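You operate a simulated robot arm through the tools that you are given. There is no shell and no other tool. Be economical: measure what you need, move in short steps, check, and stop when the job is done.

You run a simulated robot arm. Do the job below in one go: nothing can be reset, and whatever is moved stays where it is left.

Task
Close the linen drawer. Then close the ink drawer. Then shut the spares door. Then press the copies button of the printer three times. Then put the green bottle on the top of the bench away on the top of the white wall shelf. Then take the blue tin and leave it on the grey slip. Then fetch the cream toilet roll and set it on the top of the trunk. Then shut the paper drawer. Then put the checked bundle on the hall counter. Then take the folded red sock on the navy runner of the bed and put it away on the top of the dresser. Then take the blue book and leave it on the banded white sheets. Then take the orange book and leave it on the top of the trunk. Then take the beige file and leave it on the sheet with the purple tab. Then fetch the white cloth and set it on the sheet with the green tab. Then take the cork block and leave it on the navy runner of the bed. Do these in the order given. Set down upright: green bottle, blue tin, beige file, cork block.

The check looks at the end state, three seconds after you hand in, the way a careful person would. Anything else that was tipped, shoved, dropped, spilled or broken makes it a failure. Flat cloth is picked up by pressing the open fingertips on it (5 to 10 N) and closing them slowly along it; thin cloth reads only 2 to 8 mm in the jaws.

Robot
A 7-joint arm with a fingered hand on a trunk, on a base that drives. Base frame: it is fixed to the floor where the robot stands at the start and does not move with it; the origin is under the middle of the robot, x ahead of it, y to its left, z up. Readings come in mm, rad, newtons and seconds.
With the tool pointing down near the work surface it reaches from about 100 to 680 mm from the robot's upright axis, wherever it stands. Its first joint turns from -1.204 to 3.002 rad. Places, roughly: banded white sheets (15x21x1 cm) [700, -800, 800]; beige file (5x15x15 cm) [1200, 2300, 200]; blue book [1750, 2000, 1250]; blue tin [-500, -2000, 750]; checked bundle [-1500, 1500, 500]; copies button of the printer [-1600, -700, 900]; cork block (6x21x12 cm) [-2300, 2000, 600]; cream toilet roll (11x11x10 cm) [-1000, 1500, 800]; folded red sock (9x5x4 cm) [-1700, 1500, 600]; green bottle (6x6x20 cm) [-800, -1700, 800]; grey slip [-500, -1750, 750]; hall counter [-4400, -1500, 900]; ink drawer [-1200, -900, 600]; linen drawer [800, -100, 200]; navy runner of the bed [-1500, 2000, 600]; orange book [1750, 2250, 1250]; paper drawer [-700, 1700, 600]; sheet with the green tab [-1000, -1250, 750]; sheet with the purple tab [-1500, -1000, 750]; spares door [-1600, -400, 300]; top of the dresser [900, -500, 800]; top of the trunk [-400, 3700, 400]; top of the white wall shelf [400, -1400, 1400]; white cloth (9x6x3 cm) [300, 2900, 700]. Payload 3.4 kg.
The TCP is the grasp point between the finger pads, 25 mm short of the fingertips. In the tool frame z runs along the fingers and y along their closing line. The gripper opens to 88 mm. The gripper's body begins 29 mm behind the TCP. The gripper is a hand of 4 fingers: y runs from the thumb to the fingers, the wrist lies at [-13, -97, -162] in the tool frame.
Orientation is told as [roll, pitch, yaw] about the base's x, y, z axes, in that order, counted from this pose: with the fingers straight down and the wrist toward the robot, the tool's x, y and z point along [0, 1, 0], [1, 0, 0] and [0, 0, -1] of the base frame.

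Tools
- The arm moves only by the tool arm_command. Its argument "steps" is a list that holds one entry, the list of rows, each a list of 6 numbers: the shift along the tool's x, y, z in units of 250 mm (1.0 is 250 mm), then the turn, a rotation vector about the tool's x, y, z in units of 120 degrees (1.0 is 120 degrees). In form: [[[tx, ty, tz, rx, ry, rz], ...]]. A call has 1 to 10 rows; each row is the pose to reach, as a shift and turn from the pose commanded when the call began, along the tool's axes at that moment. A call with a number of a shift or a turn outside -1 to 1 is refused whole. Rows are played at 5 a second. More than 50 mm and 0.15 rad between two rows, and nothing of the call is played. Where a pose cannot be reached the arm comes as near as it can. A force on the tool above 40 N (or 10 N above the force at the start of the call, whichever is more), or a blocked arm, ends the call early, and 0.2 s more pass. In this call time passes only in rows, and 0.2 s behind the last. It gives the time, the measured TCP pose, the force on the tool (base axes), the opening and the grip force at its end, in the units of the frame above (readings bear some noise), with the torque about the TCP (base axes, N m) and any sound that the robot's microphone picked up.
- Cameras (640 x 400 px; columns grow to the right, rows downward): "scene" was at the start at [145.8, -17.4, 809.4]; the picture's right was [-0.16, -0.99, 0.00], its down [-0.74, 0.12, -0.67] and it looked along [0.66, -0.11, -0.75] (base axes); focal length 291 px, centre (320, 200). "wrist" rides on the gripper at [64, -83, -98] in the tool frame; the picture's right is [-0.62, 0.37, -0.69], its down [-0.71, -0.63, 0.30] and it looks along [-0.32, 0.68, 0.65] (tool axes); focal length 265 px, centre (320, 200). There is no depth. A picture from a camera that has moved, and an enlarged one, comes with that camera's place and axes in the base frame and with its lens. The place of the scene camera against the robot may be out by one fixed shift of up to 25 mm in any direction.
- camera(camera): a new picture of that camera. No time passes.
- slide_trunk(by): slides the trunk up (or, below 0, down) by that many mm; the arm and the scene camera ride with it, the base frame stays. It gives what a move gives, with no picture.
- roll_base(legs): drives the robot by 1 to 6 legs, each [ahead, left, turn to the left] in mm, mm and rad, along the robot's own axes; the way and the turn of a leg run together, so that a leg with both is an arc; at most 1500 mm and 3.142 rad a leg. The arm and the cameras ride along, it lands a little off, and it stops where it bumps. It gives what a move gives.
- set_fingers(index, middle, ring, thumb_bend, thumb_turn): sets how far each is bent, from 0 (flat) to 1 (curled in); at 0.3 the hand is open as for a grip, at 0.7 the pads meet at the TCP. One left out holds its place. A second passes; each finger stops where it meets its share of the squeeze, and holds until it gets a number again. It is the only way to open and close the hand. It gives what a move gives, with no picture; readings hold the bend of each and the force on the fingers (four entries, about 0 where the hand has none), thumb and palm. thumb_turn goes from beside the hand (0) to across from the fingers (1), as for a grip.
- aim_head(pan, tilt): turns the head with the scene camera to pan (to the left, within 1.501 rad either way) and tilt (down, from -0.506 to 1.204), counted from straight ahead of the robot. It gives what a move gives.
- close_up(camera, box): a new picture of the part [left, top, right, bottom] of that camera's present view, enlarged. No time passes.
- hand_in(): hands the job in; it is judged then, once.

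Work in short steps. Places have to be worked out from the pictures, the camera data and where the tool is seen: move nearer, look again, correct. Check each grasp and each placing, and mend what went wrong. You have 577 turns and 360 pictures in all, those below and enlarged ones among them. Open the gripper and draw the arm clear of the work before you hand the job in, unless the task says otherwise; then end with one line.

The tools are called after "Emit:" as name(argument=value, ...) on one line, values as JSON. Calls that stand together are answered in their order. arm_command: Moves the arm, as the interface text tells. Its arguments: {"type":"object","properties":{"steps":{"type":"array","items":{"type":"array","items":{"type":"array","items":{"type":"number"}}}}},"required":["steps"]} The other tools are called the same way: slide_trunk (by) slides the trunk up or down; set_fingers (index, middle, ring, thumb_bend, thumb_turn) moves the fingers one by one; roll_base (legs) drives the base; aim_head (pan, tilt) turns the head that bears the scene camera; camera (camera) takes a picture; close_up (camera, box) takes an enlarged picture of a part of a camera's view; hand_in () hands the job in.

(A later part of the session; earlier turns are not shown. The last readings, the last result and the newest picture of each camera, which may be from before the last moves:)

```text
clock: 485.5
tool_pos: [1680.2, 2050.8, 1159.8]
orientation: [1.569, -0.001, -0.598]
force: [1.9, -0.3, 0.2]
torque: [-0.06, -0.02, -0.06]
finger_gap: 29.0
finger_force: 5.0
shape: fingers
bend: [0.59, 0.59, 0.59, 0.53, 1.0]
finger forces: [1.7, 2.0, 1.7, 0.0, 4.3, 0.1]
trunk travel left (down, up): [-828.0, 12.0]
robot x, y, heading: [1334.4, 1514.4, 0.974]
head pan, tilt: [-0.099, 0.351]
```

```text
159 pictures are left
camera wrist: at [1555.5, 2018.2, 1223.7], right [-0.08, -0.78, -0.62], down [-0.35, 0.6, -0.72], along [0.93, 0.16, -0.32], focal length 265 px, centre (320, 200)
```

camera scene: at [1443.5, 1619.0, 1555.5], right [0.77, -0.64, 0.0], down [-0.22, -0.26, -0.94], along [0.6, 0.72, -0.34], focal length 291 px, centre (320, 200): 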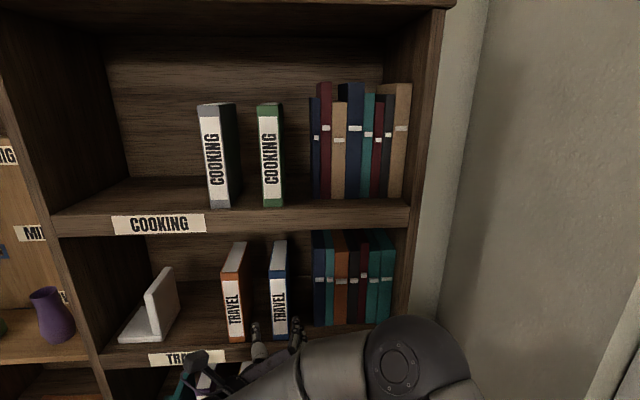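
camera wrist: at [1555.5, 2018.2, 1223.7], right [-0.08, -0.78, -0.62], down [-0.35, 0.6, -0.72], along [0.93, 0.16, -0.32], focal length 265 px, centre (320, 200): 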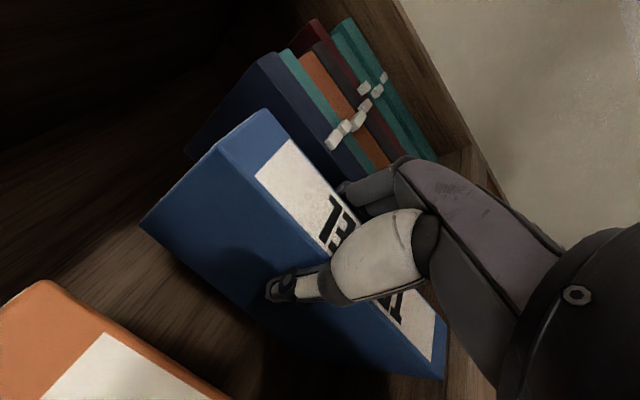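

Gripped (29 mm). I squeeze firmer and lift 10 mm.

Emit:
set_fingers(index=0.78, middle=0.78, ring=0.78, thumb_bend=0.7)

Emit:
arm_command(steps=[[[0.02, 0, 0, 0, 0, 0], [0.04, 0, 0, 0, 0, 0]]])

Emit:
camera(camera="wrist")

```text
clock: 486.5
tool_pos: [1680.7, 2052.9, 1158.9]
orientation: [1.57, -0.003, -0.598]
force: [2.0, 0.1, 0.0]
torque: [-0.08, -0.09, -0.08]
finger_gap: 27.4
finger_force: 19.1
shape: fingers
bend: [0.62, 0.65, 0.65, 0.54, 1.0]
finger forces: [6.4, 6.7, 6.9, 0.0, 18.7, 0.0]
trunk travel left (down, up): [-828.0, 12.0]
robot x, y, heading: [1339.2, 1511.4, 0.974]
head pan, tilt: [-0.099, 0.351]
```

```text
clock: 487.1
tool_pos: [1680.8, 2054.2, 1168.0]
orientation: [1.568, 0.0, -0.598]
force: [0.0, 0.2, -3.3]
torque: [-0.14, 0.07, -0.02]
finger_gap: 27.7
finger_force: 18.6
shape: fingers
bend: [0.62, 0.65, 0.65, 0.54, 1.0]
finger forces: [5.8, 6.0, 6.5, 0.0, 18.4, 0.0]
trunk travel left (down, up): [-828.0, 12.0]
robot x, y, heading: [1339.6, 1511.8, 0.974]
head pan, tilt: [-0.099, 0.351]
```

```text
158 pictures are left
camera wrist: at [1555.7, 2019.1, 1233.0], right [-0.08, -0.78, -0.62], down [-0.35, 0.6, -0.72], along [0.93, 0.16, -0.33], focal length 265 px, centre (320, 200)
```

wrist: 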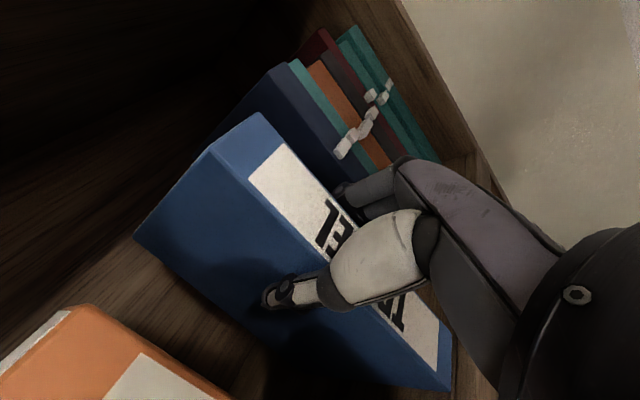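

Lifted level. I draw the book straight out by driving back.

Emit:
roll_base(legs=[[-400, 0, 0]])

Emit:
camera(camera="scene")

Emit:
camera(camera="wrist")

```text
clock: 489.7
tool_pos: [1451.8, 1718.2, 1168.3]
orientation: [1.568, -0.001, -0.597]
force: [-0.6, 0.1, -3.3]
torque: [-0.16, 0.11, 0.02]
finger_gap: 27.5
finger_force: 18.2
shape: fingers
bend: [0.62, 0.65, 0.65, 0.54, 1.0]
finger forces: [5.9, 6.0, 6.6, 0.1, 18.4, 0.1]
trunk travel left (down, up): [-828.0, 12.0]
robot x, y, heading: [1111.2, 1175.9, 0.977]
head pan, tilt: [-0.099, 0.351]
```

```text
157 pictures are left
camera scene: at [1216.3, 1284.6, 1555.4], right [0.77, -0.64, 0.0], down [-0.22, -0.26, -0.94], along [0.6, 0.72, -0.34], focal length 291 px, centre (320, 200)
```

scene: 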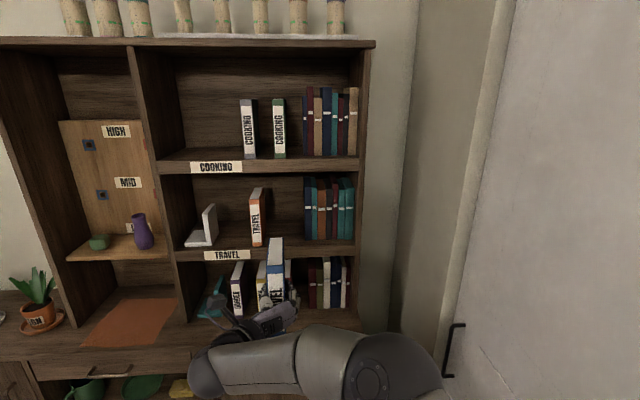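

```text
156 pictures are left
camera wrist: at [1327.8, 1684.5, 1233.2], right [-0.08, -0.78, -0.62], down [-0.35, 0.6, -0.72], along [0.93, 0.16, -0.32], focal length 265 px, centre (320, 200)
```

wrist: 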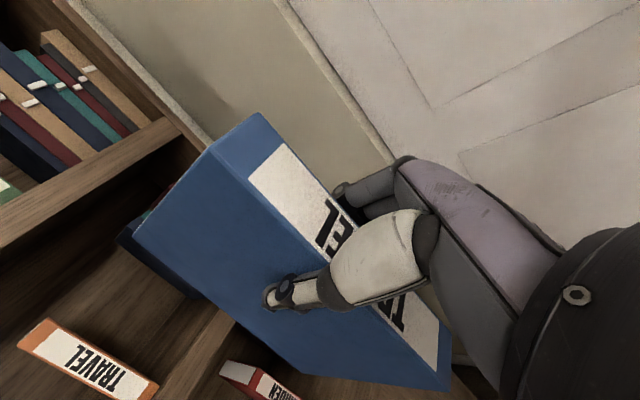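

The book is out. I carry it back to the dresser: sidestep left, reverse along the room, then turn right to face the dresser.

Emit:
roll_base(legs=[[-300, 320, 0], [-1000, 0, 0], [-554, 0, 0], [0, 0, -1.57]])

Emit:
slide_trunk(by=-200)

Emit:
aim_head(pan=0.0, tilt=0.45)

Emit:
camera(camera="scene")

Emit:
camera(camera="wrist")

```text
clock: 503.7
tool_pos: [370.4, -517.2, 1168.3]
orientation: [1.567, -0.003, -2.138]
force: [0.4, -0.1, -4.6]
torque: [0.03, 0.11, -0.01]
finger_gap: 27.6
finger_force: 18.0
shape: fingers
bend: [0.62, 0.65, 0.66, 0.54, 1.0]
finger forces: [5.7, 6.0, 6.4, 0.1, 18.0, 0.0]
trunk travel left (down, up): [-828.0, 12.0]
robot x, y, heading: [-185.7, -193.4, -0.563]
head pan, tilt: [-0.099, 0.351]
```

```text
clock: 505.9
tool_pos: [369.6, -516.9, 968.5]
orientation: [1.567, -0.003, -2.138]
force: [-0.6, -0.3, -3.3]
torque: [0.0, 0.13, -0.01]
finger_gap: 27.7
finger_force: 17.6
shape: fingers
bend: [0.62, 0.65, 0.66, 0.54, 1.0]
finger forces: [5.7, 6.1, 6.4, 0.0, 18.2, 0.1]
trunk travel left (down, up): [-628.0, 212.0]
robot x, y, heading: [-186.6, -188.6, -0.567]
head pan, tilt: [-0.099, 0.351]
```

```text
clock: 506.6
tool_pos: [369.9, -517.2, 967.6]
orientation: [1.568, -0.002, -2.139]
force: [-0.8, 0.1, -3.5]
torque: [0.06, 0.14, 0.01]
finger_gap: 27.8
finger_force: 17.7
shape: fingers
bend: [0.62, 0.65, 0.66, 0.54, 1.0]
finger forces: [5.8, 6.1, 6.4, 0.0, 18.0, 0.1]
trunk travel left (down, up): [-628.0, 212.0]
robot x, y, heading: [-183.8, -186.8, -0.568]
head pan, tilt: [0.0, 0.45]
```

```text
155 pictures are left
camera scene: at [-44.5, -271.8, 1346.2], right [-0.54, -0.84, 0.0], down [-0.37, 0.23, -0.9], along [0.76, -0.48, -0.44], focal length 291 px, centre (320, 200)
```

scene: 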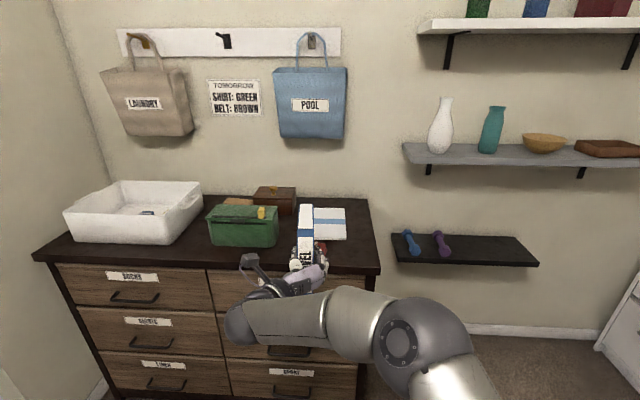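

```text
154 pictures are left
camera wrist: at [331.5, -393.9, 1033.0], right [-0.78, 0.06, -0.62], down [0.59, 0.37, -0.72], along [0.18, -0.93, -0.33], focal length 265 px, centre (320, 200)
```

wrist: 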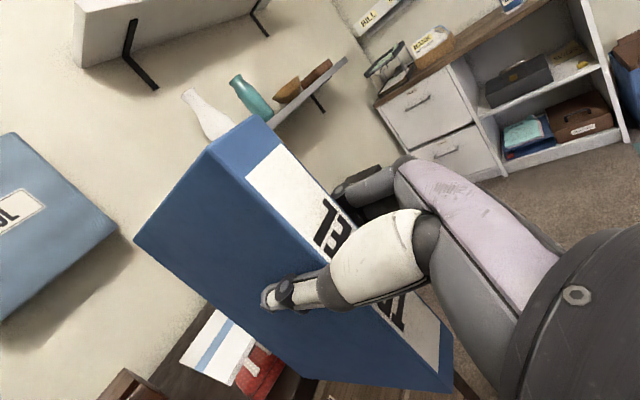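

The sheets' centre is about u=997, v=-239; the book is ≈156 mm deep. I align and drive forward so the book is over the sheets.

Emit:
roll_base(legs=[[0, 0, -0.024], [325, 0, 0]])

Emit:
camera(camera="scene")

Emit:
camera(camera="wrist")

```text
clock: 509.1
tool_pos: [632.2, -715.7, 967.5]
orientation: [1.567, -0.003, -2.167]
force: [0.2, -1.3, -2.7]
torque: [0.04, 0.08, 0.01]
finger_gap: 27.6
finger_force: 18.6
shape: fingers
bend: [0.62, 0.66, 0.66, 0.54, 1.0]
finger forces: [5.7, 6.0, 6.6, 0.0, 18.2, 0.1]
trunk travel left (down, up): [-628.0, 212.0]
robot x, y, heading: [92.2, -369.7, -0.597]
head pan, tilt: [0.0, 0.45]
```

```text
153 pictures are left
camera scene: at [225.6, -458.6, 1346.1], right [-0.56, -0.83, 0.0], down [-0.36, 0.24, -0.9], along [0.75, -0.5, -0.44], focal length 291 px, centre (320, 200)
```

scene: 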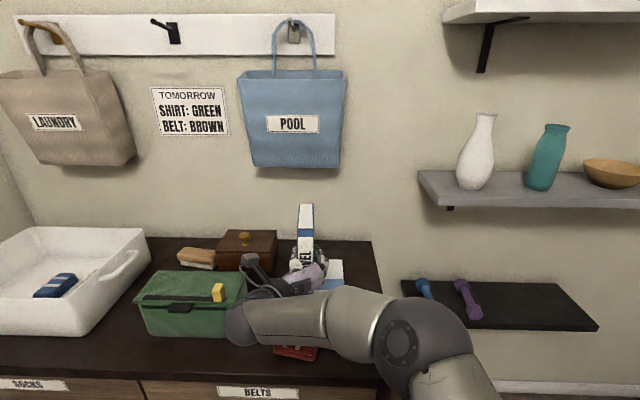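

```text
152 pictures are left
camera wrist: at [597.7, -591.6, 1032.7], right [-0.78, 0.08, -0.62], down [0.6, 0.35, -0.72], along [0.16, -0.93, -0.33], focal length 265 px, centre (320, 200)
```

wrist: 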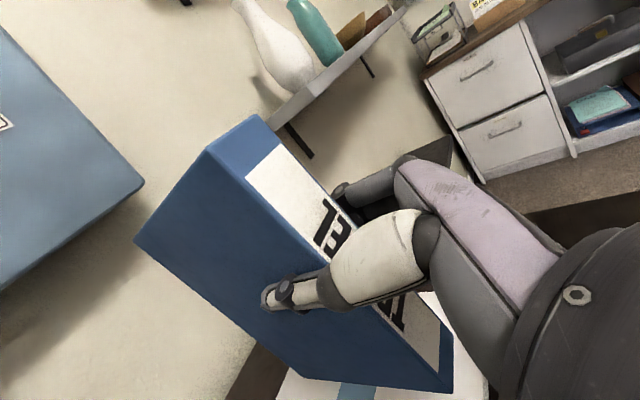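

The book is over the sheets. I lower by 45, then in small steps.

Emit:
slide_trunk(by=-45)

Emit:
camera(camera="wrist")

Emit:
close_up(camera="scene", box=[200, 180, 420, 370])

```text
clock: 510.0
tool_pos: [632.0, -715.8, 923.4]
orientation: [1.567, -0.003, -2.166]
force: [-0.7, 0.2, -3.5]
torque: [0.06, 0.17, 0.02]
finger_gap: 27.7
finger_force: 18.4
shape: fingers
bend: [0.62, 0.66, 0.66, 0.54, 1.0]
finger forces: [5.7, 6.0, 6.4, 0.0, 18.1, 0.1]
trunk travel left (down, up): [-583.0, 257.0]
robot x, y, heading: [87.1, -370.6, -0.596]
head pan, tilt: [0.0, 0.45]
```

```text
151 pictures are left
camera wrist: at [597.1, -591.2, 988.0], right [-0.78, 0.08, -0.62], down [0.6, 0.35, -0.72], along [0.16, -0.93, -0.33], focal length 265 px, centre (320, 200)
```

wrist: 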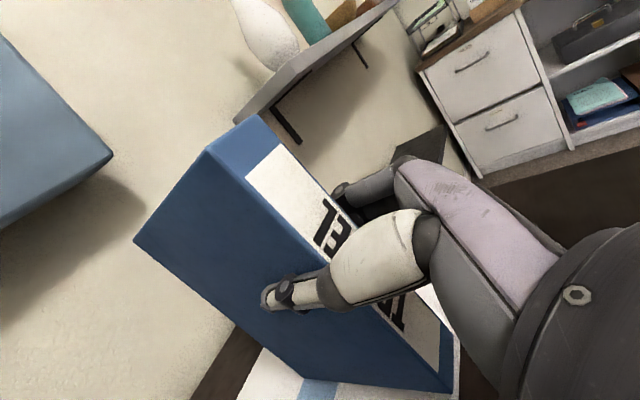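

```text
2.11 times, centred on (310, 275) of scene
camera zoom: at [224.8, -458.1, 1301.2], right [-0.56, -0.83, 0.0], down [-0.36, 0.24, -0.9], along [0.75, -0.5, -0.44], focal length 613 px, centre (341, 42)
```

zoom: 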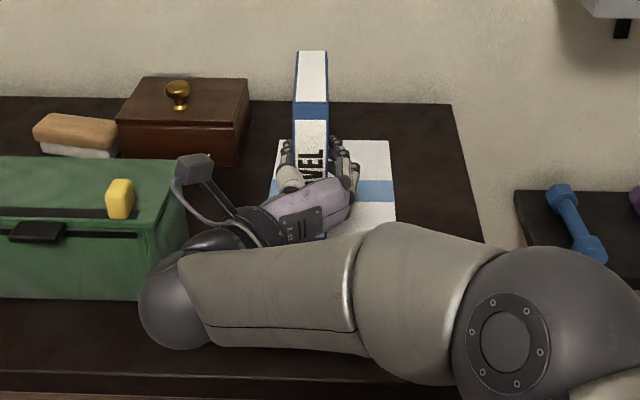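

In the scene view the book is about 20 mm left of the sheets' centre. I shift right 20 and lower slowly.

Emit:
roll_base(legs=[[0, -20, 0]])

Emit:
arm_command(steps=[[[-0.02, 0, 0, 0, 0, 0], [-0.036, 0, 0, 0, 0, 0], [-0.048, 0, 0, 0, 0, 0]]])

```text
clock: 510.8
tool_pos: [621.1, -731.9, 923.2]
orientation: [1.569, -0.002, -2.165]
force: [0.2, -0.2, -3.3]
torque: [0.07, 0.12, 0.0]
finger_gap: 27.3
finger_force: 18.6
shape: fingers
bend: [0.62, 0.66, 0.66, 0.54, 1.0]
finger forces: [5.6, 6.1, 6.5, 0.0, 18.1, 0.1]
trunk travel left (down, up): [-583.0, 257.0]
robot x, y, heading: [77.0, -388.8, -0.593]
head pan, tilt: [0.0, 0.45]
```

```text
clock: 511.6
tool_pos: [621.0, -731.7, 911.6]
orientation: [1.57, -0.001, -2.165]
force: [-0.2, 0.7, -1.5]
torque: [-0.03, 0.01, 0.01]
finger_gap: 27.5
finger_force: 18.1
shape: fingers
bend: [0.62, 0.66, 0.66, 0.54, 1.0]
finger forces: [6.2, 6.0, 6.0, 0.0, 18.2, 0.1]
trunk travel left (down, up): [-583.0, 257.0]
robot x, y, heading: [78.0, -386.3, -0.589]
head pan, tilt: [0.0, 0.45]
```

It's beginning to touch (−1.5 N). I lower 2–4 mm more.

Emit:
arm_command(steps=[[[-0.008, 0, 0, 0, 0, 0], [-0.014, 0, 0, 0, 0, 0]]])

Emit:
camera(camera="wrist")

```text
clock: 512.1
tool_pos: [620.5, -730.4, 909.1]
orientation: [1.572, -0.002, -2.166]
force: [-1.9, 1.3, 0.4]
torque: [-0.13, -0.06, -0.03]
finger_gap: 27.5
finger_force: 18.3
shape: fingers
bend: [0.62, 0.66, 0.67, 0.54, 1.0]
finger forces: [6.6, 6.0, 5.9, 0.0, 18.4, 0.0]
trunk travel left (down, up): [-583.0, 257.0]
robot x, y, heading: [78.1, -390.8, -0.599]
head pan, tilt: [0.0, 0.45]
```

```text
149 pictures are left
camera wrist: at [585.2, -607.3, 973.8], right [-0.78, 0.08, -0.62], down [0.6, 0.35, -0.72], along [0.16, -0.93, -0.32], focal length 265 px, centre (320, 200)
```

wrist: 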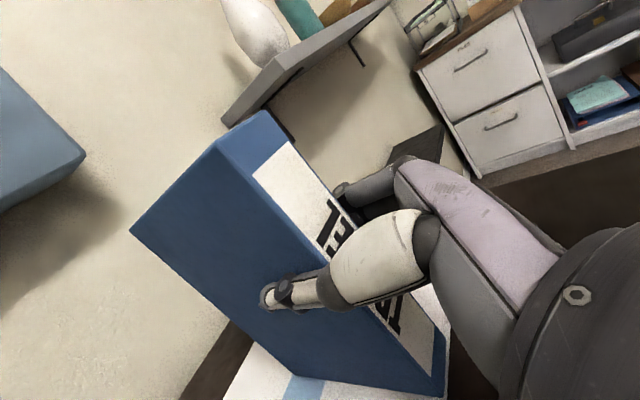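

Far edge touches first. 3 mm more to seat the spine end, then release gently.

Emit:
arm_command(steps=[[[-0.008, 0, 0, 0, 0, 0], [-0.014, 0, 0, 0, 0, 0]]])

Emit:
set_fingers(index=0.56, middle=0.57, ring=0.57, thumb_bend=0.51)

Emit:
camera(camera="wrist")

```text
clock: 512.8
tool_pos: [619.5, -731.2, 907.0]
orientation: [1.576, 0.0, -2.165]
force: [3.0, -1.5, 12.1]
torque: [-0.18, -0.17, -0.07]
finger_gap: 27.7
finger_force: 17.6
shape: fingers
bend: [0.62, 0.66, 0.67, 0.54, 0.99]
finger forces: [5.8, 5.6, 5.9, 0.0, 18.0, 0.1]
trunk travel left (down, up): [-583.0, 257.0]
robot x, y, heading: [80.9, -391.3, -0.599]
head pan, tilt: [0.0, 0.45]
```

```text
clock: 513.8
tool_pos: [620.7, -731.0, 905.4]
orientation: [1.567, -0.002, -2.165]
force: [-0.2, -0.4, -0.4]
torque: [0.0, 0.0, 0.03]
finger_gap: 34.3
finger_force: 0.2
shape: fingers
bend: [0.56, 0.56, 0.56, 0.5, 1.0]
finger forces: [0.0, 0.0, 0.1, 0.0, 0.3, 0.0]
trunk travel left (down, up): [-583.0, 257.0]
robot x, y, heading: [77.8, -387.9, -0.594]
head pan, tilt: [0.0, 0.45]
```

```text
148 pictures are left
camera wrist: at [585.3, -607.0, 969.5], right [-0.78, 0.08, -0.62], down [0.6, 0.35, -0.72], along [0.16, -0.93, -0.32], focal length 265 px, centre (320, 200)
```

wrist: 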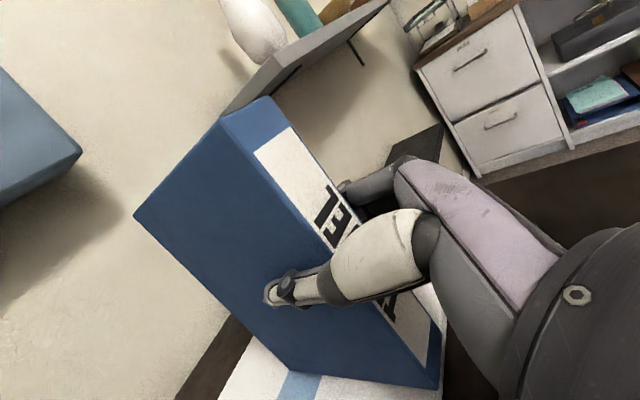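

The book stands. I open wider and withdraw.

Emit:
set_fingers(index=0.42, middle=0.42, ring=0.42, thumb_bend=0.36)

Emit:
arm_command(steps=[[[0.01, 0, -0.08, 0, 0, 0], [0.02, 0, -0.16, 0, 0, 0], [0.03, 0, -0.26, 0, 0, 0], [0.08, 0, -0.38, 0, 0, 0], [0.16, 0, -0.5, 0, 0, 0]]])

Emit:
slide_trunk(by=80)

Emit:
roll_base(legs=[[-250, 0, 0]])

Emit:
camera(camera="scene")

```text
clock: 514.8
tool_pos: [619.8, -730.8, 905.9]
orientation: [1.569, -0.003, -2.165]
force: [-0.1, 0.0, -0.4]
torque: [0.02, 0.0, 0.0]
finger_gap: 65.5
finger_force: 0.1
shape: fingers
bend: [0.42, 0.42, 0.42, 0.36, 0.98]
finger forces: [0.0, 0.0, 0.0, 0.1, 0.1, 0.0]
trunk travel left (down, up): [-583.0, 257.0]
robot x, y, heading: [79.1, -391.6, -0.597]
head pan, tilt: [0.0, 0.45]
```

```text
clock: 516.0
tool_pos: [515.7, -659.8, 946.2]
orientation: [1.569, -0.002, -2.164]
force: [0.5, -0.2, 0.3]
torque: [0.04, 0.01, 0.0]
finger_gap: 65.5
finger_force: 0.0
shape: fingers
bend: [0.42, 0.42, 0.42, 0.36, 0.98]
finger forces: [0.0, 0.0, 0.0, 0.0, 0.1, 0.0]
trunk travel left (down, up): [-583.0, 257.0]
robot x, y, heading: [77.5, -386.4, -0.602]
head pan, tilt: [0.0, 0.45]
```

```text
clock: 517.1
tool_pos: [515.9, -659.7, 1024.8]
orientation: [1.568, -0.002, -2.165]
force: [0.3, 0.3, -0.3]
torque: [-0.04, -0.01, 0.0]
finger_gap: 65.7
finger_force: 0.0
shape: fingers
bend: [0.42, 0.42, 0.42, 0.36, 0.98]
finger forces: [0.0, 0.2, 0.0, 0.0, 0.0, 0.0]
trunk travel left (down, up): [-663.0, 177.0]
robot x, y, heading: [78.3, -387.0, -0.598]
head pan, tilt: [0.0, 0.45]
```

```text
clock: 518.9
tool_pos: [315.0, -522.2, 1025.3]
orientation: [1.57, -0.002, -2.161]
force: [0.5, -0.9, -0.6]
torque: [-0.03, -0.01, -0.05]
finger_gap: 65.5
finger_force: 0.1
shape: fingers
bend: [0.42, 0.42, 0.42, 0.36, 0.98]
finger forces: [0.0, 0.1, 0.0, 0.1, 0.0, 0.0]
trunk travel left (down, up): [-663.0, 177.0]
robot x, y, heading: [-124.8, -253.7, -0.589]
head pan, tilt: [0.0, 0.45]
```

```text
147 pictures are left
camera scene: at [9.9, -337.0, 1381.4], right [-0.56, -0.83, 0.0], down [-0.36, 0.24, -0.9], along [0.75, -0.5, -0.43], focal length 291 px, centre (320, 200)
```

scene: 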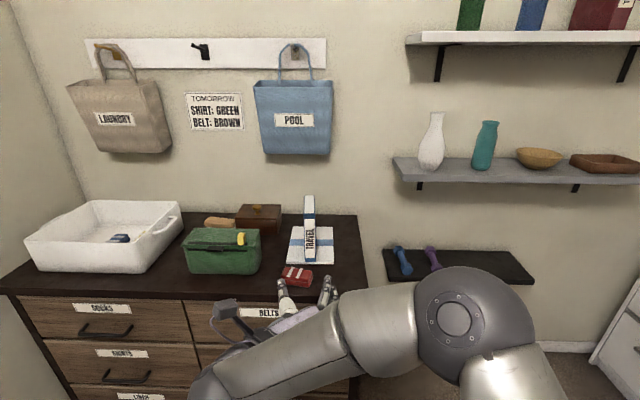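

The blue book stands on the banded sheets. Now the orange book, about 96 mm left of where the blue one was. I return to the bookcase.

Emit:
roll_base(legs=[[0, 0, 1.565], [1200, 0, 0], [950, -125, 0]])

Emit:
slide_trunk(by=134)

Emit:
aim_head(pan=-0.05, tilt=0.4)

Emit:
camera(camera="scene")

Emit:
camera(camera="wrist")

```text
clock: 533.5
tool_pos: [1364.2, 1953.1, 1025.3]
orientation: [1.568, -0.003, -0.544]
force: [0.2, -0.2, 0.3]
torque: [-0.01, 0.02, 0.02]
finger_gap: 65.4
finger_force: 0.0
shape: fingers
bend: [0.42, 0.42, 0.42, 0.36, 0.98]
finger forces: [0.0, 0.0, 0.1, 0.0, 0.1, 0.0]
trunk travel left (down, up): [-663.0, 177.0]
robot x, y, heading: [1117.6, 1499.5, 1.025]
head pan, tilt: [0.0, 0.45]
```

```text
clock: 535.1
tool_pos: [1364.8, 1952.5, 1159.3]
orientation: [1.567, -0.002, -0.545]
force: [-0.5, -0.7, 0.0]
torque: [-0.03, 0.01, 0.01]
finger_gap: 65.4
finger_force: 0.2
shape: fingers
bend: [0.42, 0.42, 0.42, 0.36, 0.98]
finger forces: [0.1, 0.0, 0.0, 0.0, 0.0, 0.1]
trunk travel left (down, up): [-797.0, 43.0]
robot x, y, heading: [1114.5, 1499.9, 1.035]
head pan, tilt: [0.0, 0.45]
```

```text
clock: 535.7
tool_pos: [1363.8, 1951.2, 1159.0]
orientation: [1.568, -0.001, -0.545]
force: [0.3, 0.2, -0.4]
torque: [-0.01, -0.02, 0.0]
finger_gap: 65.4
finger_force: 0.2
shape: fingers
bend: [0.42, 0.42, 0.42, 0.36, 0.98]
finger forces: [0.1, 0.0, 0.0, 0.0, 0.0, 0.2]
trunk travel left (down, up): [-797.0, 43.0]
robot x, y, heading: [1114.3, 1497.8, 1.026]
head pan, tilt: [-0.051, 0.4]
```

```text
146 pictures are left
camera scene: at [1213.0, 1615.0, 1519.9], right [0.83, -0.56, 0.0], down [-0.22, -0.32, -0.92], along [0.52, 0.76, -0.39], focal length 291 px, centre (320, 200)
```

scene: 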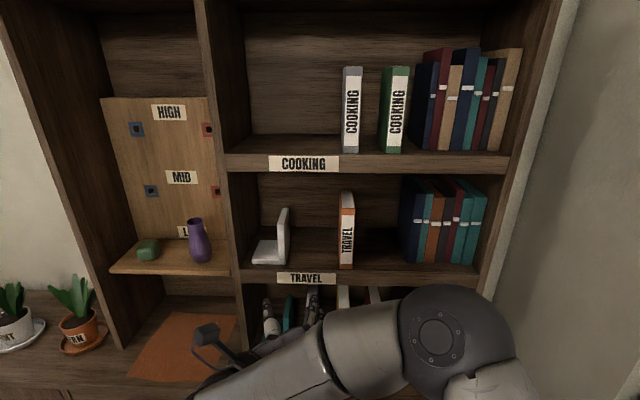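

```text
145 pictures are left
camera wrist: at [1241.7, 1911.9, 1223.6], right [-0.04, -0.79, -0.62], down [-0.38, 0.58, -0.72], along [0.92, 0.2, -0.32], focal length 265 px, centre (320, 200)
```

wrist: 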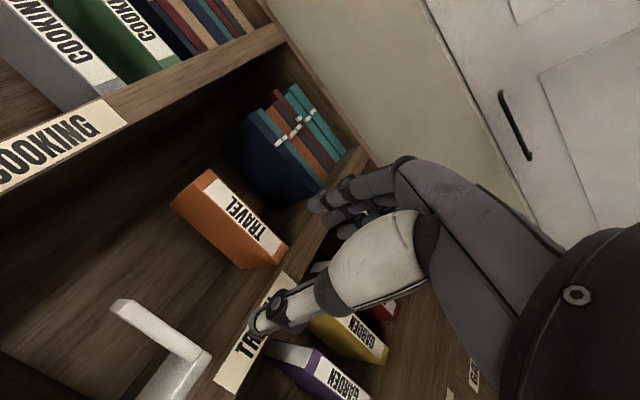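

I straighten the heading and line up with the orange book at u≈154, v≈2640.

Emit:
roll_base(legs=[[0, 0, -0.05], [165, -92, 0]])

Emit:
camera(camera="wrist")

Emit:
camera(camera="scene")

```text
clock: 537.7
tool_pos: [1556.6, 2027.8, 1158.0]
orientation: [1.568, -0.003, -0.594]
force: [0.2, 0.1, -0.5]
torque: [0.03, -0.03, 0.03]
finger_gap: 65.5
finger_force: 0.2
shape: fingers
bend: [0.42, 0.42, 0.42, 0.36, 0.98]
finger forces: [0.1, 0.0, 0.0, 0.0, 0.1, 0.0]
trunk travel left (down, up): [-797.0, 43.0]
robot x, y, heading: [1283.5, 1588.6, 0.981]
head pan, tilt: [-0.051, 0.4]
```

```text
144 pictures are left
camera wrist: at [1432.0, 1992.4, 1223.5], right [-0.08, -0.78, -0.62], down [-0.35, 0.6, -0.72], along [0.93, 0.16, -0.33], focal length 265 px, centre (320, 200)
```

wrist: 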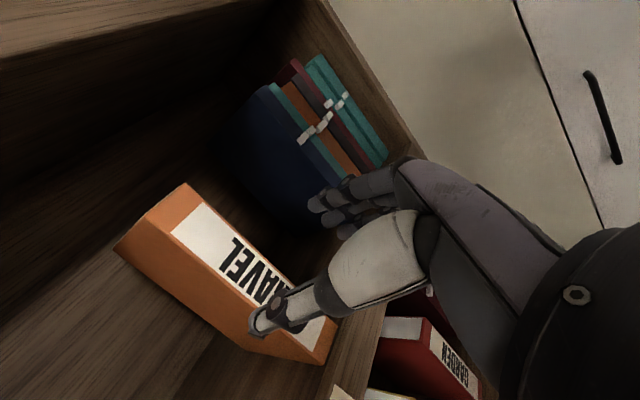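

```text
143 pictures are left
camera scene: at [1388.9, 1698.2, 1519.9], right [0.8, -0.6, 0.0], down [-0.23, -0.31, -0.92], along [0.55, 0.74, -0.39], focal length 291 px, centre (320, 200)
```

scene: 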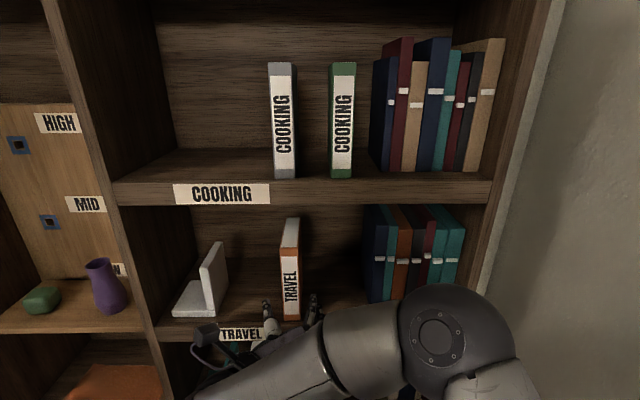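

Aligned (u 154 vs 151). I advance 90 mm and check.

Emit:
arm_command(steps=[[[0, -0.01, 0.09, 0, 0, 0], [0, -0.01, 0.18, 0, 0, 0], [0, -0.01, 0.27, 0, 0, 0], [0, -0.01, 0.36, 0, 0, 0]]])

Emit:
camera(camera="wrist")

```text
clock: 538.7
tool_pos: [1606.1, 2104.8, 1159.8]
orientation: [1.567, -0.002, -0.596]
force: [-0.4, -0.1, 0.5]
torque: [-0.03, 0.01, -0.01]
finger_gap: 65.5
finger_force: 0.3
shape: fingers
bend: [0.42, 0.42, 0.42, 0.36, 0.98]
finger forces: [0.0, 0.0, 0.1, 0.0, 0.1, 0.0]
trunk travel left (down, up): [-797.0, 43.0]
robot x, y, heading: [1289.4, 1586.8, 0.973]
head pan, tilt: [-0.051, 0.4]
```

```text
142 pictures are left
camera wrist: at [1482.0, 2069.3, 1223.5], right [-0.08, -0.78, -0.62], down [-0.35, 0.6, -0.72], along [0.93, 0.16, -0.33], focal length 265 px, centre (320, 200)
```

wrist: 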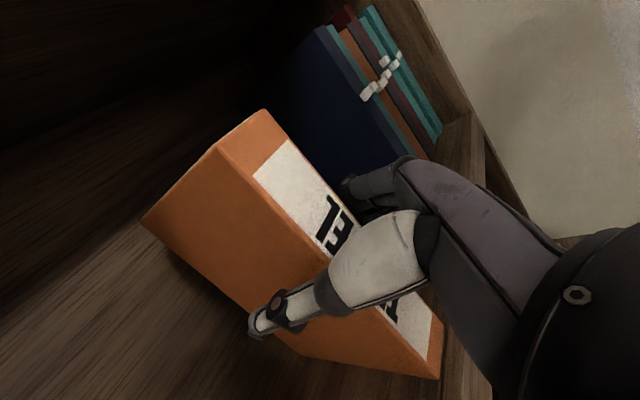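

Straddled nicely. I close, squeeze, and lift 10 mm.

Emit:
set_fingers(index=0.62, middle=0.62, ring=0.62, thumb_bend=0.57)

Emit:
set_fingers(index=0.78, middle=0.78, ring=0.78, thumb_bend=0.7)

Emit:
slide_trunk(by=10)

Emit:
camera(camera="wrist")

```text
clock: 539.7
tool_pos: [1606.3, 2103.7, 1158.4]
orientation: [1.567, -0.002, -0.595]
force: [-0.2, -0.9, 0.1]
torque: [-0.04, -0.06, -0.04]
finger_gap: 29.1
finger_force: 5.0
shape: fingers
bend: [0.59, 0.6, 0.6, 0.52, 1.0]
finger forces: [1.6, 1.7, 1.4, 0.0, 4.0, 0.0]
trunk travel left (down, up): [-797.0, 43.0]
robot x, y, heading: [1288.0, 1588.1, 0.973]
head pan, tilt: [-0.051, 0.4]
```

```text
clock: 540.7
tool_pos: [1606.1, 2103.1, 1159.4]
orientation: [1.567, -0.001, -0.596]
force: [0.5, -0.8, 0.4]
torque: [-0.06, -0.13, -0.09]
finger_gap: 27.7
finger_force: 18.9
shape: fingers
bend: [0.62, 0.65, 0.66, 0.53, 1.0]
finger forces: [6.3, 6.6, 7.1, 0.0, 18.5, 0.0]
trunk travel left (down, up): [-797.0, 43.0]
robot x, y, heading: [1282.3, 1589.0, 0.976]
head pan, tilt: [-0.051, 0.4]
```

```text
clock: 541.2
tool_pos: [1604.8, 2103.2, 1167.9]
orientation: [1.566, -0.002, -0.593]
force: [0.4, 0.2, -3.9]
torque: [-0.17, 0.07, -0.03]
finger_gap: 27.5
finger_force: 18.1
shape: fingers
bend: [0.62, 0.66, 0.66, 0.53, 1.0]
finger forces: [5.7, 6.0, 6.4, 0.0, 18.2, 0.0]
trunk travel left (down, up): [-807.0, 33.0]
robot x, y, heading: [1286.2, 1585.0, 0.972]
head pan, tilt: [-0.051, 0.4]
```

```text
141 pictures are left
camera wrist: at [1481.7, 2068.9, 1233.4], right [-0.08, -0.78, -0.62], down [-0.35, 0.6, -0.72], along [0.93, 0.16, -0.33], focal length 265 px, centre (320, 200)
```

wrist: 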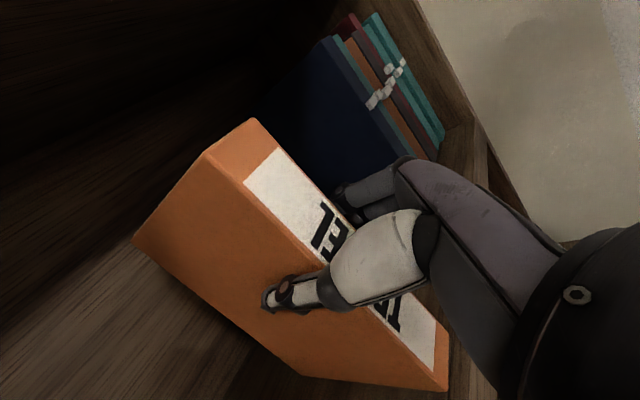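

Held level. I back out, sidestep left past the side table along the corridor, toward the chest.

Emit:
roll_base(legs=[[-240, 0, 0], [0, 1250, 0], [0, 1200, 0]])

Emit:
slide_trunk(by=-300)

Emit:
aim_head(pan=0.0, tilt=0.5)

Emit:
camera(camera="scene")

Emit:
camera(camera="wrist")

```text
clock: 554.5
tool_pos: [-514.3, 3258.3, 1169.3]
orientation: [1.565, -0.002, -0.614]
force: [0.7, -0.2, -3.4]
torque: [-0.15, 0.05, 0.01]
finger_gap: 27.8
finger_force: 17.8
shape: fingers
bend: [0.71, 0.66, 0.66, 0.53, 1.0]
finger forces: [5.5, 5.9, 6.5, 0.0, 18.0, 0.0]
trunk travel left (down, up): [-807.0, 33.0]
robot x, y, heading: [-846.6, 2749.1, 0.958]
head pan, tilt: [-0.051, 0.4]
```

```text
clock: 557.5
tool_pos: [-514.6, 3259.6, 868.7]
orientation: [1.568, -0.001, -0.615]
force: [0.7, -0.2, -3.4]
torque: [-0.16, 0.08, 0.01]
finger_gap: 27.8
finger_force: 18.1
shape: fingers
bend: [0.71, 0.66, 0.66, 0.53, 1.0]
finger forces: [5.6, 6.0, 6.5, 0.0, 18.1, 0.0]
trunk travel left (down, up): [-507.0, 333.0]
robot x, y, heading: [-844.0, 2747.0, 0.958]
head pan, tilt: [-0.051, 0.4]
```

```text
clock: 558.1
tool_pos: [-515.1, 3258.4, 868.4]
orientation: [1.567, -0.002, -0.614]
force: [-0.8, 0.4, -4.0]
torque: [-0.17, 0.08, 0.0]
finger_gap: 27.7
finger_force: 17.9
shape: fingers
bend: [0.71, 0.66, 0.66, 0.53, 1.0]
finger forces: [5.6, 6.0, 6.6, 0.0, 18.1, 0.1]
trunk travel left (down, up): [-507.0, 333.0]
robot x, y, heading: [-846.5, 2748.5, 0.956]
head pan, tilt: [0.0, 0.499]
```

```text
140 pictures are left
camera scene: at [-744.0, 2859.8, 1220.8], right [0.82, -0.58, 0.0], down [-0.28, -0.39, -0.88], along [0.51, 0.72, -0.48], focal length 291 px, centre (320, 200)
```

scene: 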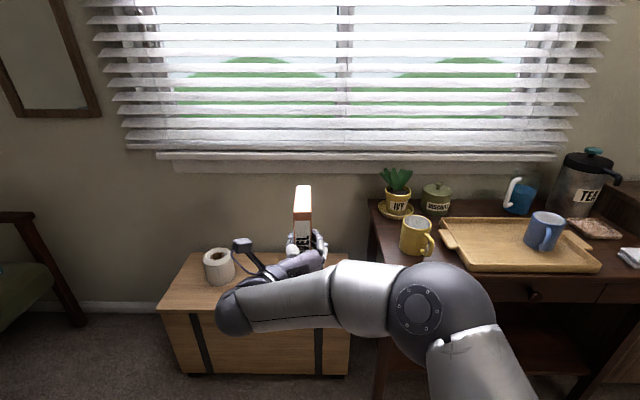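

```text
139 pictures are left
camera wrist: at [-639.0, 3226.3, 933.5], right [-0.1, -0.78, -0.62], down [-0.34, 0.61, -0.72], along [0.94, 0.14, -0.33], focal length 265 px, centre (320, 200)
```

wrist: 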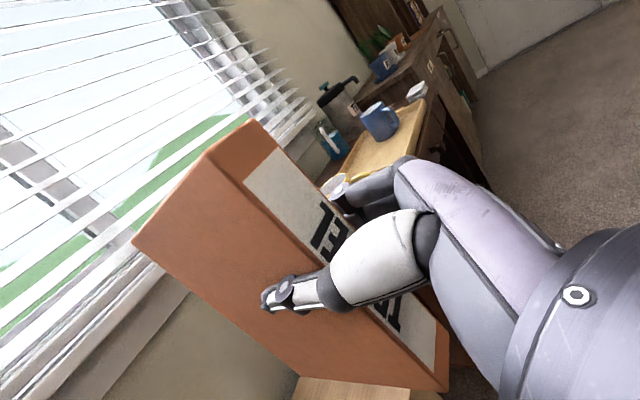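

I shift 80 mm left (keeping the elbow clear of the side table) and drive ahead to bring the book over the chest.

Emit:
roll_base(legs=[[0, 80, 0.015], [318, 0, 0]])

Emit:
slide_trunk(by=-280)

Emit:
camera(camera="scene")

Emit:
camera(camera="wrist")

```text
clock: 560.9
tool_pos: [-410.9, 3567.8, 868.2]
orientation: [1.565, -0.003, -0.596]
force: [-0.1, 0.0, -3.4]
torque: [-0.16, 0.04, -0.01]
finger_gap: 27.7
finger_force: 18.4
shape: fingers
bend: [0.71, 0.66, 0.66, 0.53, 1.0]
finger forces: [5.6, 6.0, 6.6, 0.0, 18.1, 0.0]
trunk travel left (down, up): [-507.0, 333.0]
robot x, y, heading: [-734.4, 3056.3, 0.972]
head pan, tilt: [0.0, 0.499]
```

```text
clock: 563.7
tool_pos: [-411.7, 3567.0, 587.4]
orientation: [1.568, -0.001, -0.597]
force: [-0.3, 0.1, -3.5]
torque: [-0.19, 0.06, 0.01]
finger_gap: 27.7
finger_force: 17.9
shape: fingers
bend: [0.71, 0.66, 0.66, 0.53, 1.0]
finger forces: [5.6, 6.0, 6.5, 0.0, 18.0, 0.0]
trunk travel left (down, up): [-227.0, 613.0]
robot x, y, heading: [-735.2, 3049.6, 0.971]
head pan, tilt: [0.0, 0.499]
```

```text
138 pictures are left
camera scene: at [-635.2, 3164.5, 940.8], right [0.83, -0.56, 0.0], down [-0.27, -0.4, -0.88], along [0.49, 0.73, -0.48], focal length 291 px, centre (320, 200)
```

scene: 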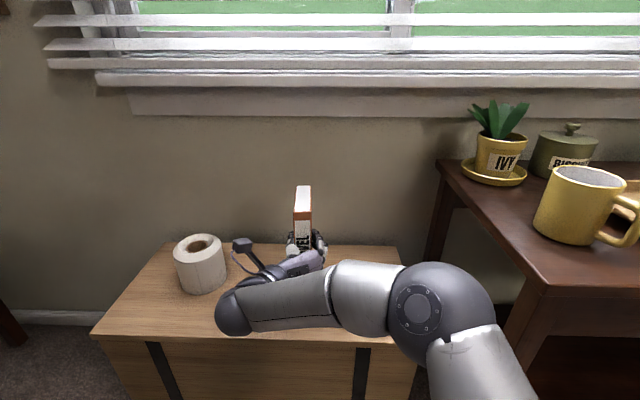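

```text
137 pictures are left
camera wrist: at [-536.5, 3533.1, 653.5], right [-0.09, -0.78, -0.62], down [-0.35, 0.6, -0.72], along [0.93, 0.15, -0.33], focal length 265 px, centre (320, 200)
```

wrist: 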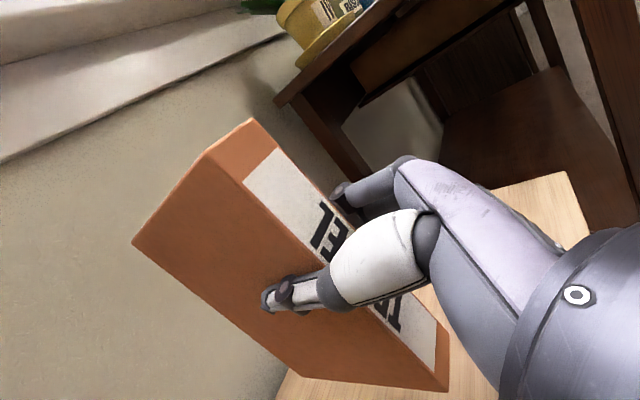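

Book is positioned (e≈2696–2852 within 2625–2928). I lower toward the top.

Emit:
slide_trunk(by=-64)

Emit:
arm_command(steps=[[[-0.016, 0, 0, 0, 0, 0], [-0.032, 0, 0, 0, 0, 0]]])

```text
clock: 564.8
tool_pos: [-412.2, 3568.1, 525.0]
orientation: [1.567, -0.002, -0.597]
force: [-0.4, 0.1, -3.6]
torque: [-0.14, 0.03, 0.0]
finger_gap: 27.7
finger_force: 18.4
shape: fingers
bend: [0.71, 0.66, 0.66, 0.53, 1.0]
finger forces: [5.7, 5.8, 6.4, 0.0, 18.0, 0.1]
trunk travel left (down, up): [-163.0, 677.0]
robot x, y, heading: [-732.2, 3052.5, 0.977]
head pan, tilt: [0.0, 0.499]
```

```text
clock: 565.4
tool_pos: [-411.1, 3566.4, 519.4]
orientation: [1.573, -0.003, -0.597]
force: [-1.2, -2.1, 3.3]
torque: [0.06, -0.16, -0.03]
finger_gap: 27.8
finger_force: 19.0
shape: fingers
bend: [0.71, 0.66, 0.67, 0.53, 1.0]
finger forces: [6.5, 6.0, 5.9, 0.1, 18.3, 0.1]
trunk travel left (down, up): [-163.0, 677.0]
robot x, y, heading: [-728.9, 3048.3, 0.969]
head pan, tilt: [0.0, 0.499]
```

Contact. 2 mm more, then release gently.

Emit:
arm_command(steps=[[[-0.01, 0, 0, 0, 0, 0]]])

Emit:
set_fingers(index=0.56, middle=0.57, ring=0.57, thumb_bend=0.51)

Emit:
camera(camera="wrist")

```text
clock: 565.8
tool_pos: [-412.0, 3566.9, 518.2]
orientation: [1.576, -0.002, -0.599]
force: [0.8, 0.7, 12.9]
torque: [0.17, -0.19, -0.05]
finger_gap: 27.7
finger_force: 18.1
shape: fingers
bend: [0.71, 0.66, 0.67, 0.53, 0.99]
finger forces: [5.6, 5.8, 6.1, 0.0, 18.3, 0.1]
trunk travel left (down, up): [-163.0, 677.0]
robot x, y, heading: [-732.8, 3051.4, 0.974]
head pan, tilt: [0.0, 0.499]
```

```text
clock: 566.8
tool_pos: [-412.5, 3567.5, 515.5]
orientation: [1.567, -0.001, -0.598]
force: [-0.6, 0.3, 0.8]
torque: [0.01, 0.02, 0.01]
finger_gap: 34.1
finger_force: 0.1
shape: fingers
bend: [0.56, 0.56, 0.56, 0.51, 1.0]
finger forces: [0.1, 0.0, 0.0, 0.1, 0.3, 0.0]
trunk travel left (down, up): [-163.0, 677.0]
robot x, y, heading: [-728.8, 3053.0, 0.976]
head pan, tilt: [0.0, 0.499]
```

```text
136 pictures are left
camera wrist: at [-536.9, 3533.1, 579.3], right [-0.08, -0.78, -0.62], down [-0.35, 0.6, -0.72], along [0.93, 0.16, -0.33], focal length 265 px, centre (320, 200)
```

wrist: 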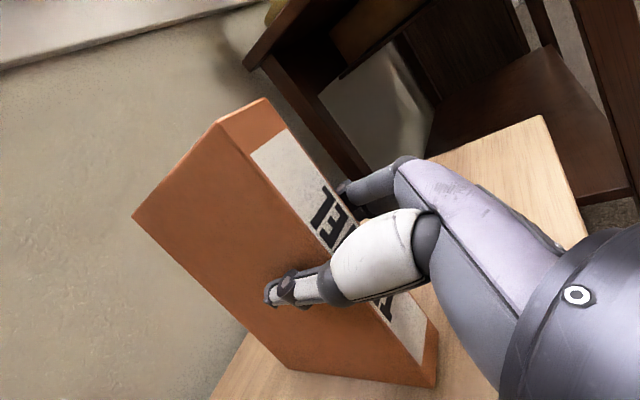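

It stands. I open wider and withdraw.

Emit:
set_fingers(index=0.42, middle=0.42, ring=0.42, thumb_bend=0.36)

Emit:
arm_command(steps=[[[0.01, 0, -0.08, 0, 0, 0], [0.02, 0, -0.16, 0, 0, 0], [0.03, 0, -0.26, 0, 0, 0], [0.08, 0, -0.38, 0, 0, 0], [0.16, 0, -0.5, 0, 0, 0]]])

Emit:
roll_base(legs=[[-320, 0, 0]])

Emit:
slide_trunk(by=250)

Emit:
camera(camera="scene")

```text
clock: 567.8
tool_pos: [-412.3, 3566.9, 514.9]
orientation: [1.566, -0.002, -0.596]
force: [-0.6, 0.2, 1.3]
torque: [-0.01, -0.01, -0.01]
finger_gap: 65.5
finger_force: 0.8
shape: fingers
bend: [0.42, 0.42, 0.42, 0.36, 0.98]
finger forces: [0.0, 0.0, 0.0, 0.0, 0.1, 0.0]
trunk travel left (down, up): [-163.0, 677.0]
robot x, y, heading: [-732.6, 3051.3, 0.978]
head pan, tilt: [0.0, 0.499]
```

```text
clock: 569.0
tool_pos: [-482.8, 3463.2, 553.8]
orientation: [1.568, -0.003, -0.597]
force: [0.0, 1.2, -1.6]
torque: [0.02, 0.02, 0.02]
finger_gap: 65.3
finger_force: 0.0
shape: fingers
bend: [0.42, 0.42, 0.42, 0.36, 0.98]
finger forces: [0.0, 0.0, 0.1, 0.0, 0.0, 0.0]
trunk travel left (down, up): [-163.0, 677.0]
robot x, y, heading: [-734.7, 3054.1, 0.976]
head pan, tilt: [0.0, 0.499]
```

```text
clock: 571.1
tool_pos: [-664.7, 3195.2, 554.8]
orientation: [1.568, -0.001, -0.596]
force: [0.2, 0.5, 0.5]
torque: [-0.03, -0.03, -0.04]
finger_gap: 65.4
finger_force: 0.1
shape: fingers
bend: [0.42, 0.42, 0.42, 0.36, 0.98]
finger forces: [0.0, 0.1, 0.0, 0.1, 0.0, 0.0]
trunk travel left (down, up): [-163.0, 677.0]
robot x, y, heading: [-918.1, 2784.3, 0.975]
head pan, tilt: [0.0, 0.499]
```

```text
clock: 573.7
tool_pos: [-665.0, 3195.2, 804.2]
orientation: [1.568, 0.0, -0.596]
force: [-0.4, -0.2, 0.3]
torque: [0.0, -0.03, -0.01]
finger_gap: 65.4
finger_force: 0.0
shape: fingers
bend: [0.42, 0.42, 0.42, 0.36, 0.98]
finger forces: [0.1, 0.0, 0.0, 0.0, 0.1, 0.1]
trunk travel left (down, up): [-413.0, 427.0]
robot x, y, heading: [-909.7, 2785.7, 0.977]
head pan, tilt: [0.0, 0.499]
```

```text
135 pictures are left
camera scene: at [-817.5, 2896.0, 1126.8], right [0.83, -0.56, 0.0], down [-0.27, -0.4, -0.88], along [0.49, 0.73, -0.48], focal length 291 px, centre (320, 200)
```

scene: 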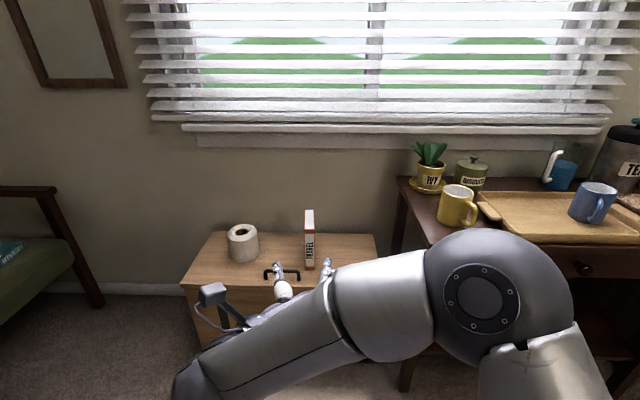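

Both items are on the chest. Next the beige file in the low cabinet cubby; I drive right along the corridor and look.

Emit:
roll_base(legs=[[0, -1000, 0], [0, -1030, 0]])

Emit:
aim_head(pan=0.0, tilt=0.6)

Emit:
camera(camera="scene")

Emit:
camera(camera="wrist")

```text
clock: 583.8
tool_pos: [1021.8, 2033.2, 803.2]
orientation: [1.567, -0.002, -0.613]
force: [-0.5, -1.4, 0.0]
torque: [-0.01, -0.03, 0.0]
finger_gap: 65.4
finger_force: 0.0
shape: fingers
bend: [0.42, 0.42, 0.42, 0.36, 0.98]
finger forces: [0.0, 0.0, 0.0, 0.0, 0.0, 0.1]
trunk travel left (down, up): [-413.0, 427.0]
robot x, y, heading: [765.3, 1621.0, 0.961]
head pan, tilt: [0.0, 0.499]
```

```text
clock: 584.5
tool_pos: [1021.5, 2034.6, 803.2]
orientation: [1.568, -0.002, -0.613]
force: [0.6, 0.8, -0.1]
torque: [-0.02, -0.01, -0.01]
finger_gap: 65.4
finger_force: 0.2
shape: fingers
bend: [0.42, 0.42, 0.42, 0.36, 0.98]
finger forces: [0.0, 0.1, 0.1, 0.1, 0.0, 0.1]
trunk travel left (down, up): [-413.0, 427.0]
robot x, y, heading: [765.6, 1624.8, 0.955]
head pan, tilt: [0.0, 0.6]
```

```text
134 pictures are left
camera scene: at [862.9, 1735.1, 1117.8], right [0.82, -0.57, 0.0], down [-0.32, -0.46, -0.83], along [0.47, 0.68, -0.56], focal length 291 px, centre (320, 200)
```

scene: 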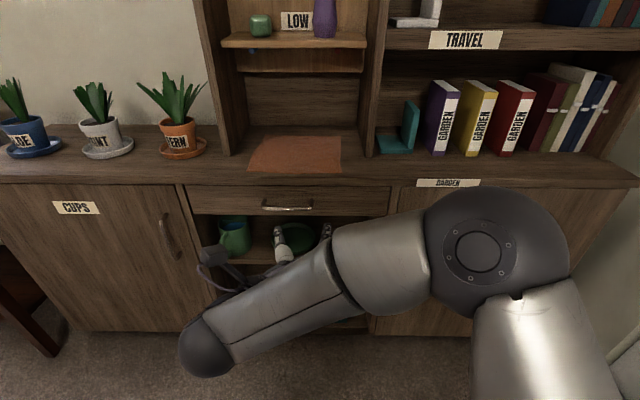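

```text
133 pictures are left
camera wrist: at [896.6, 2001.6, 868.7], right [-0.1, -0.78, -0.62], down [-0.34, 0.61, -0.72], along [0.94, 0.14, -0.33], focal length 265 px, centre (320, 200)
```

wrist: 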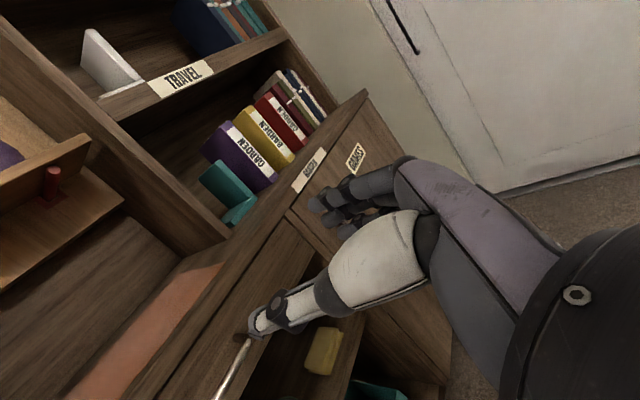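

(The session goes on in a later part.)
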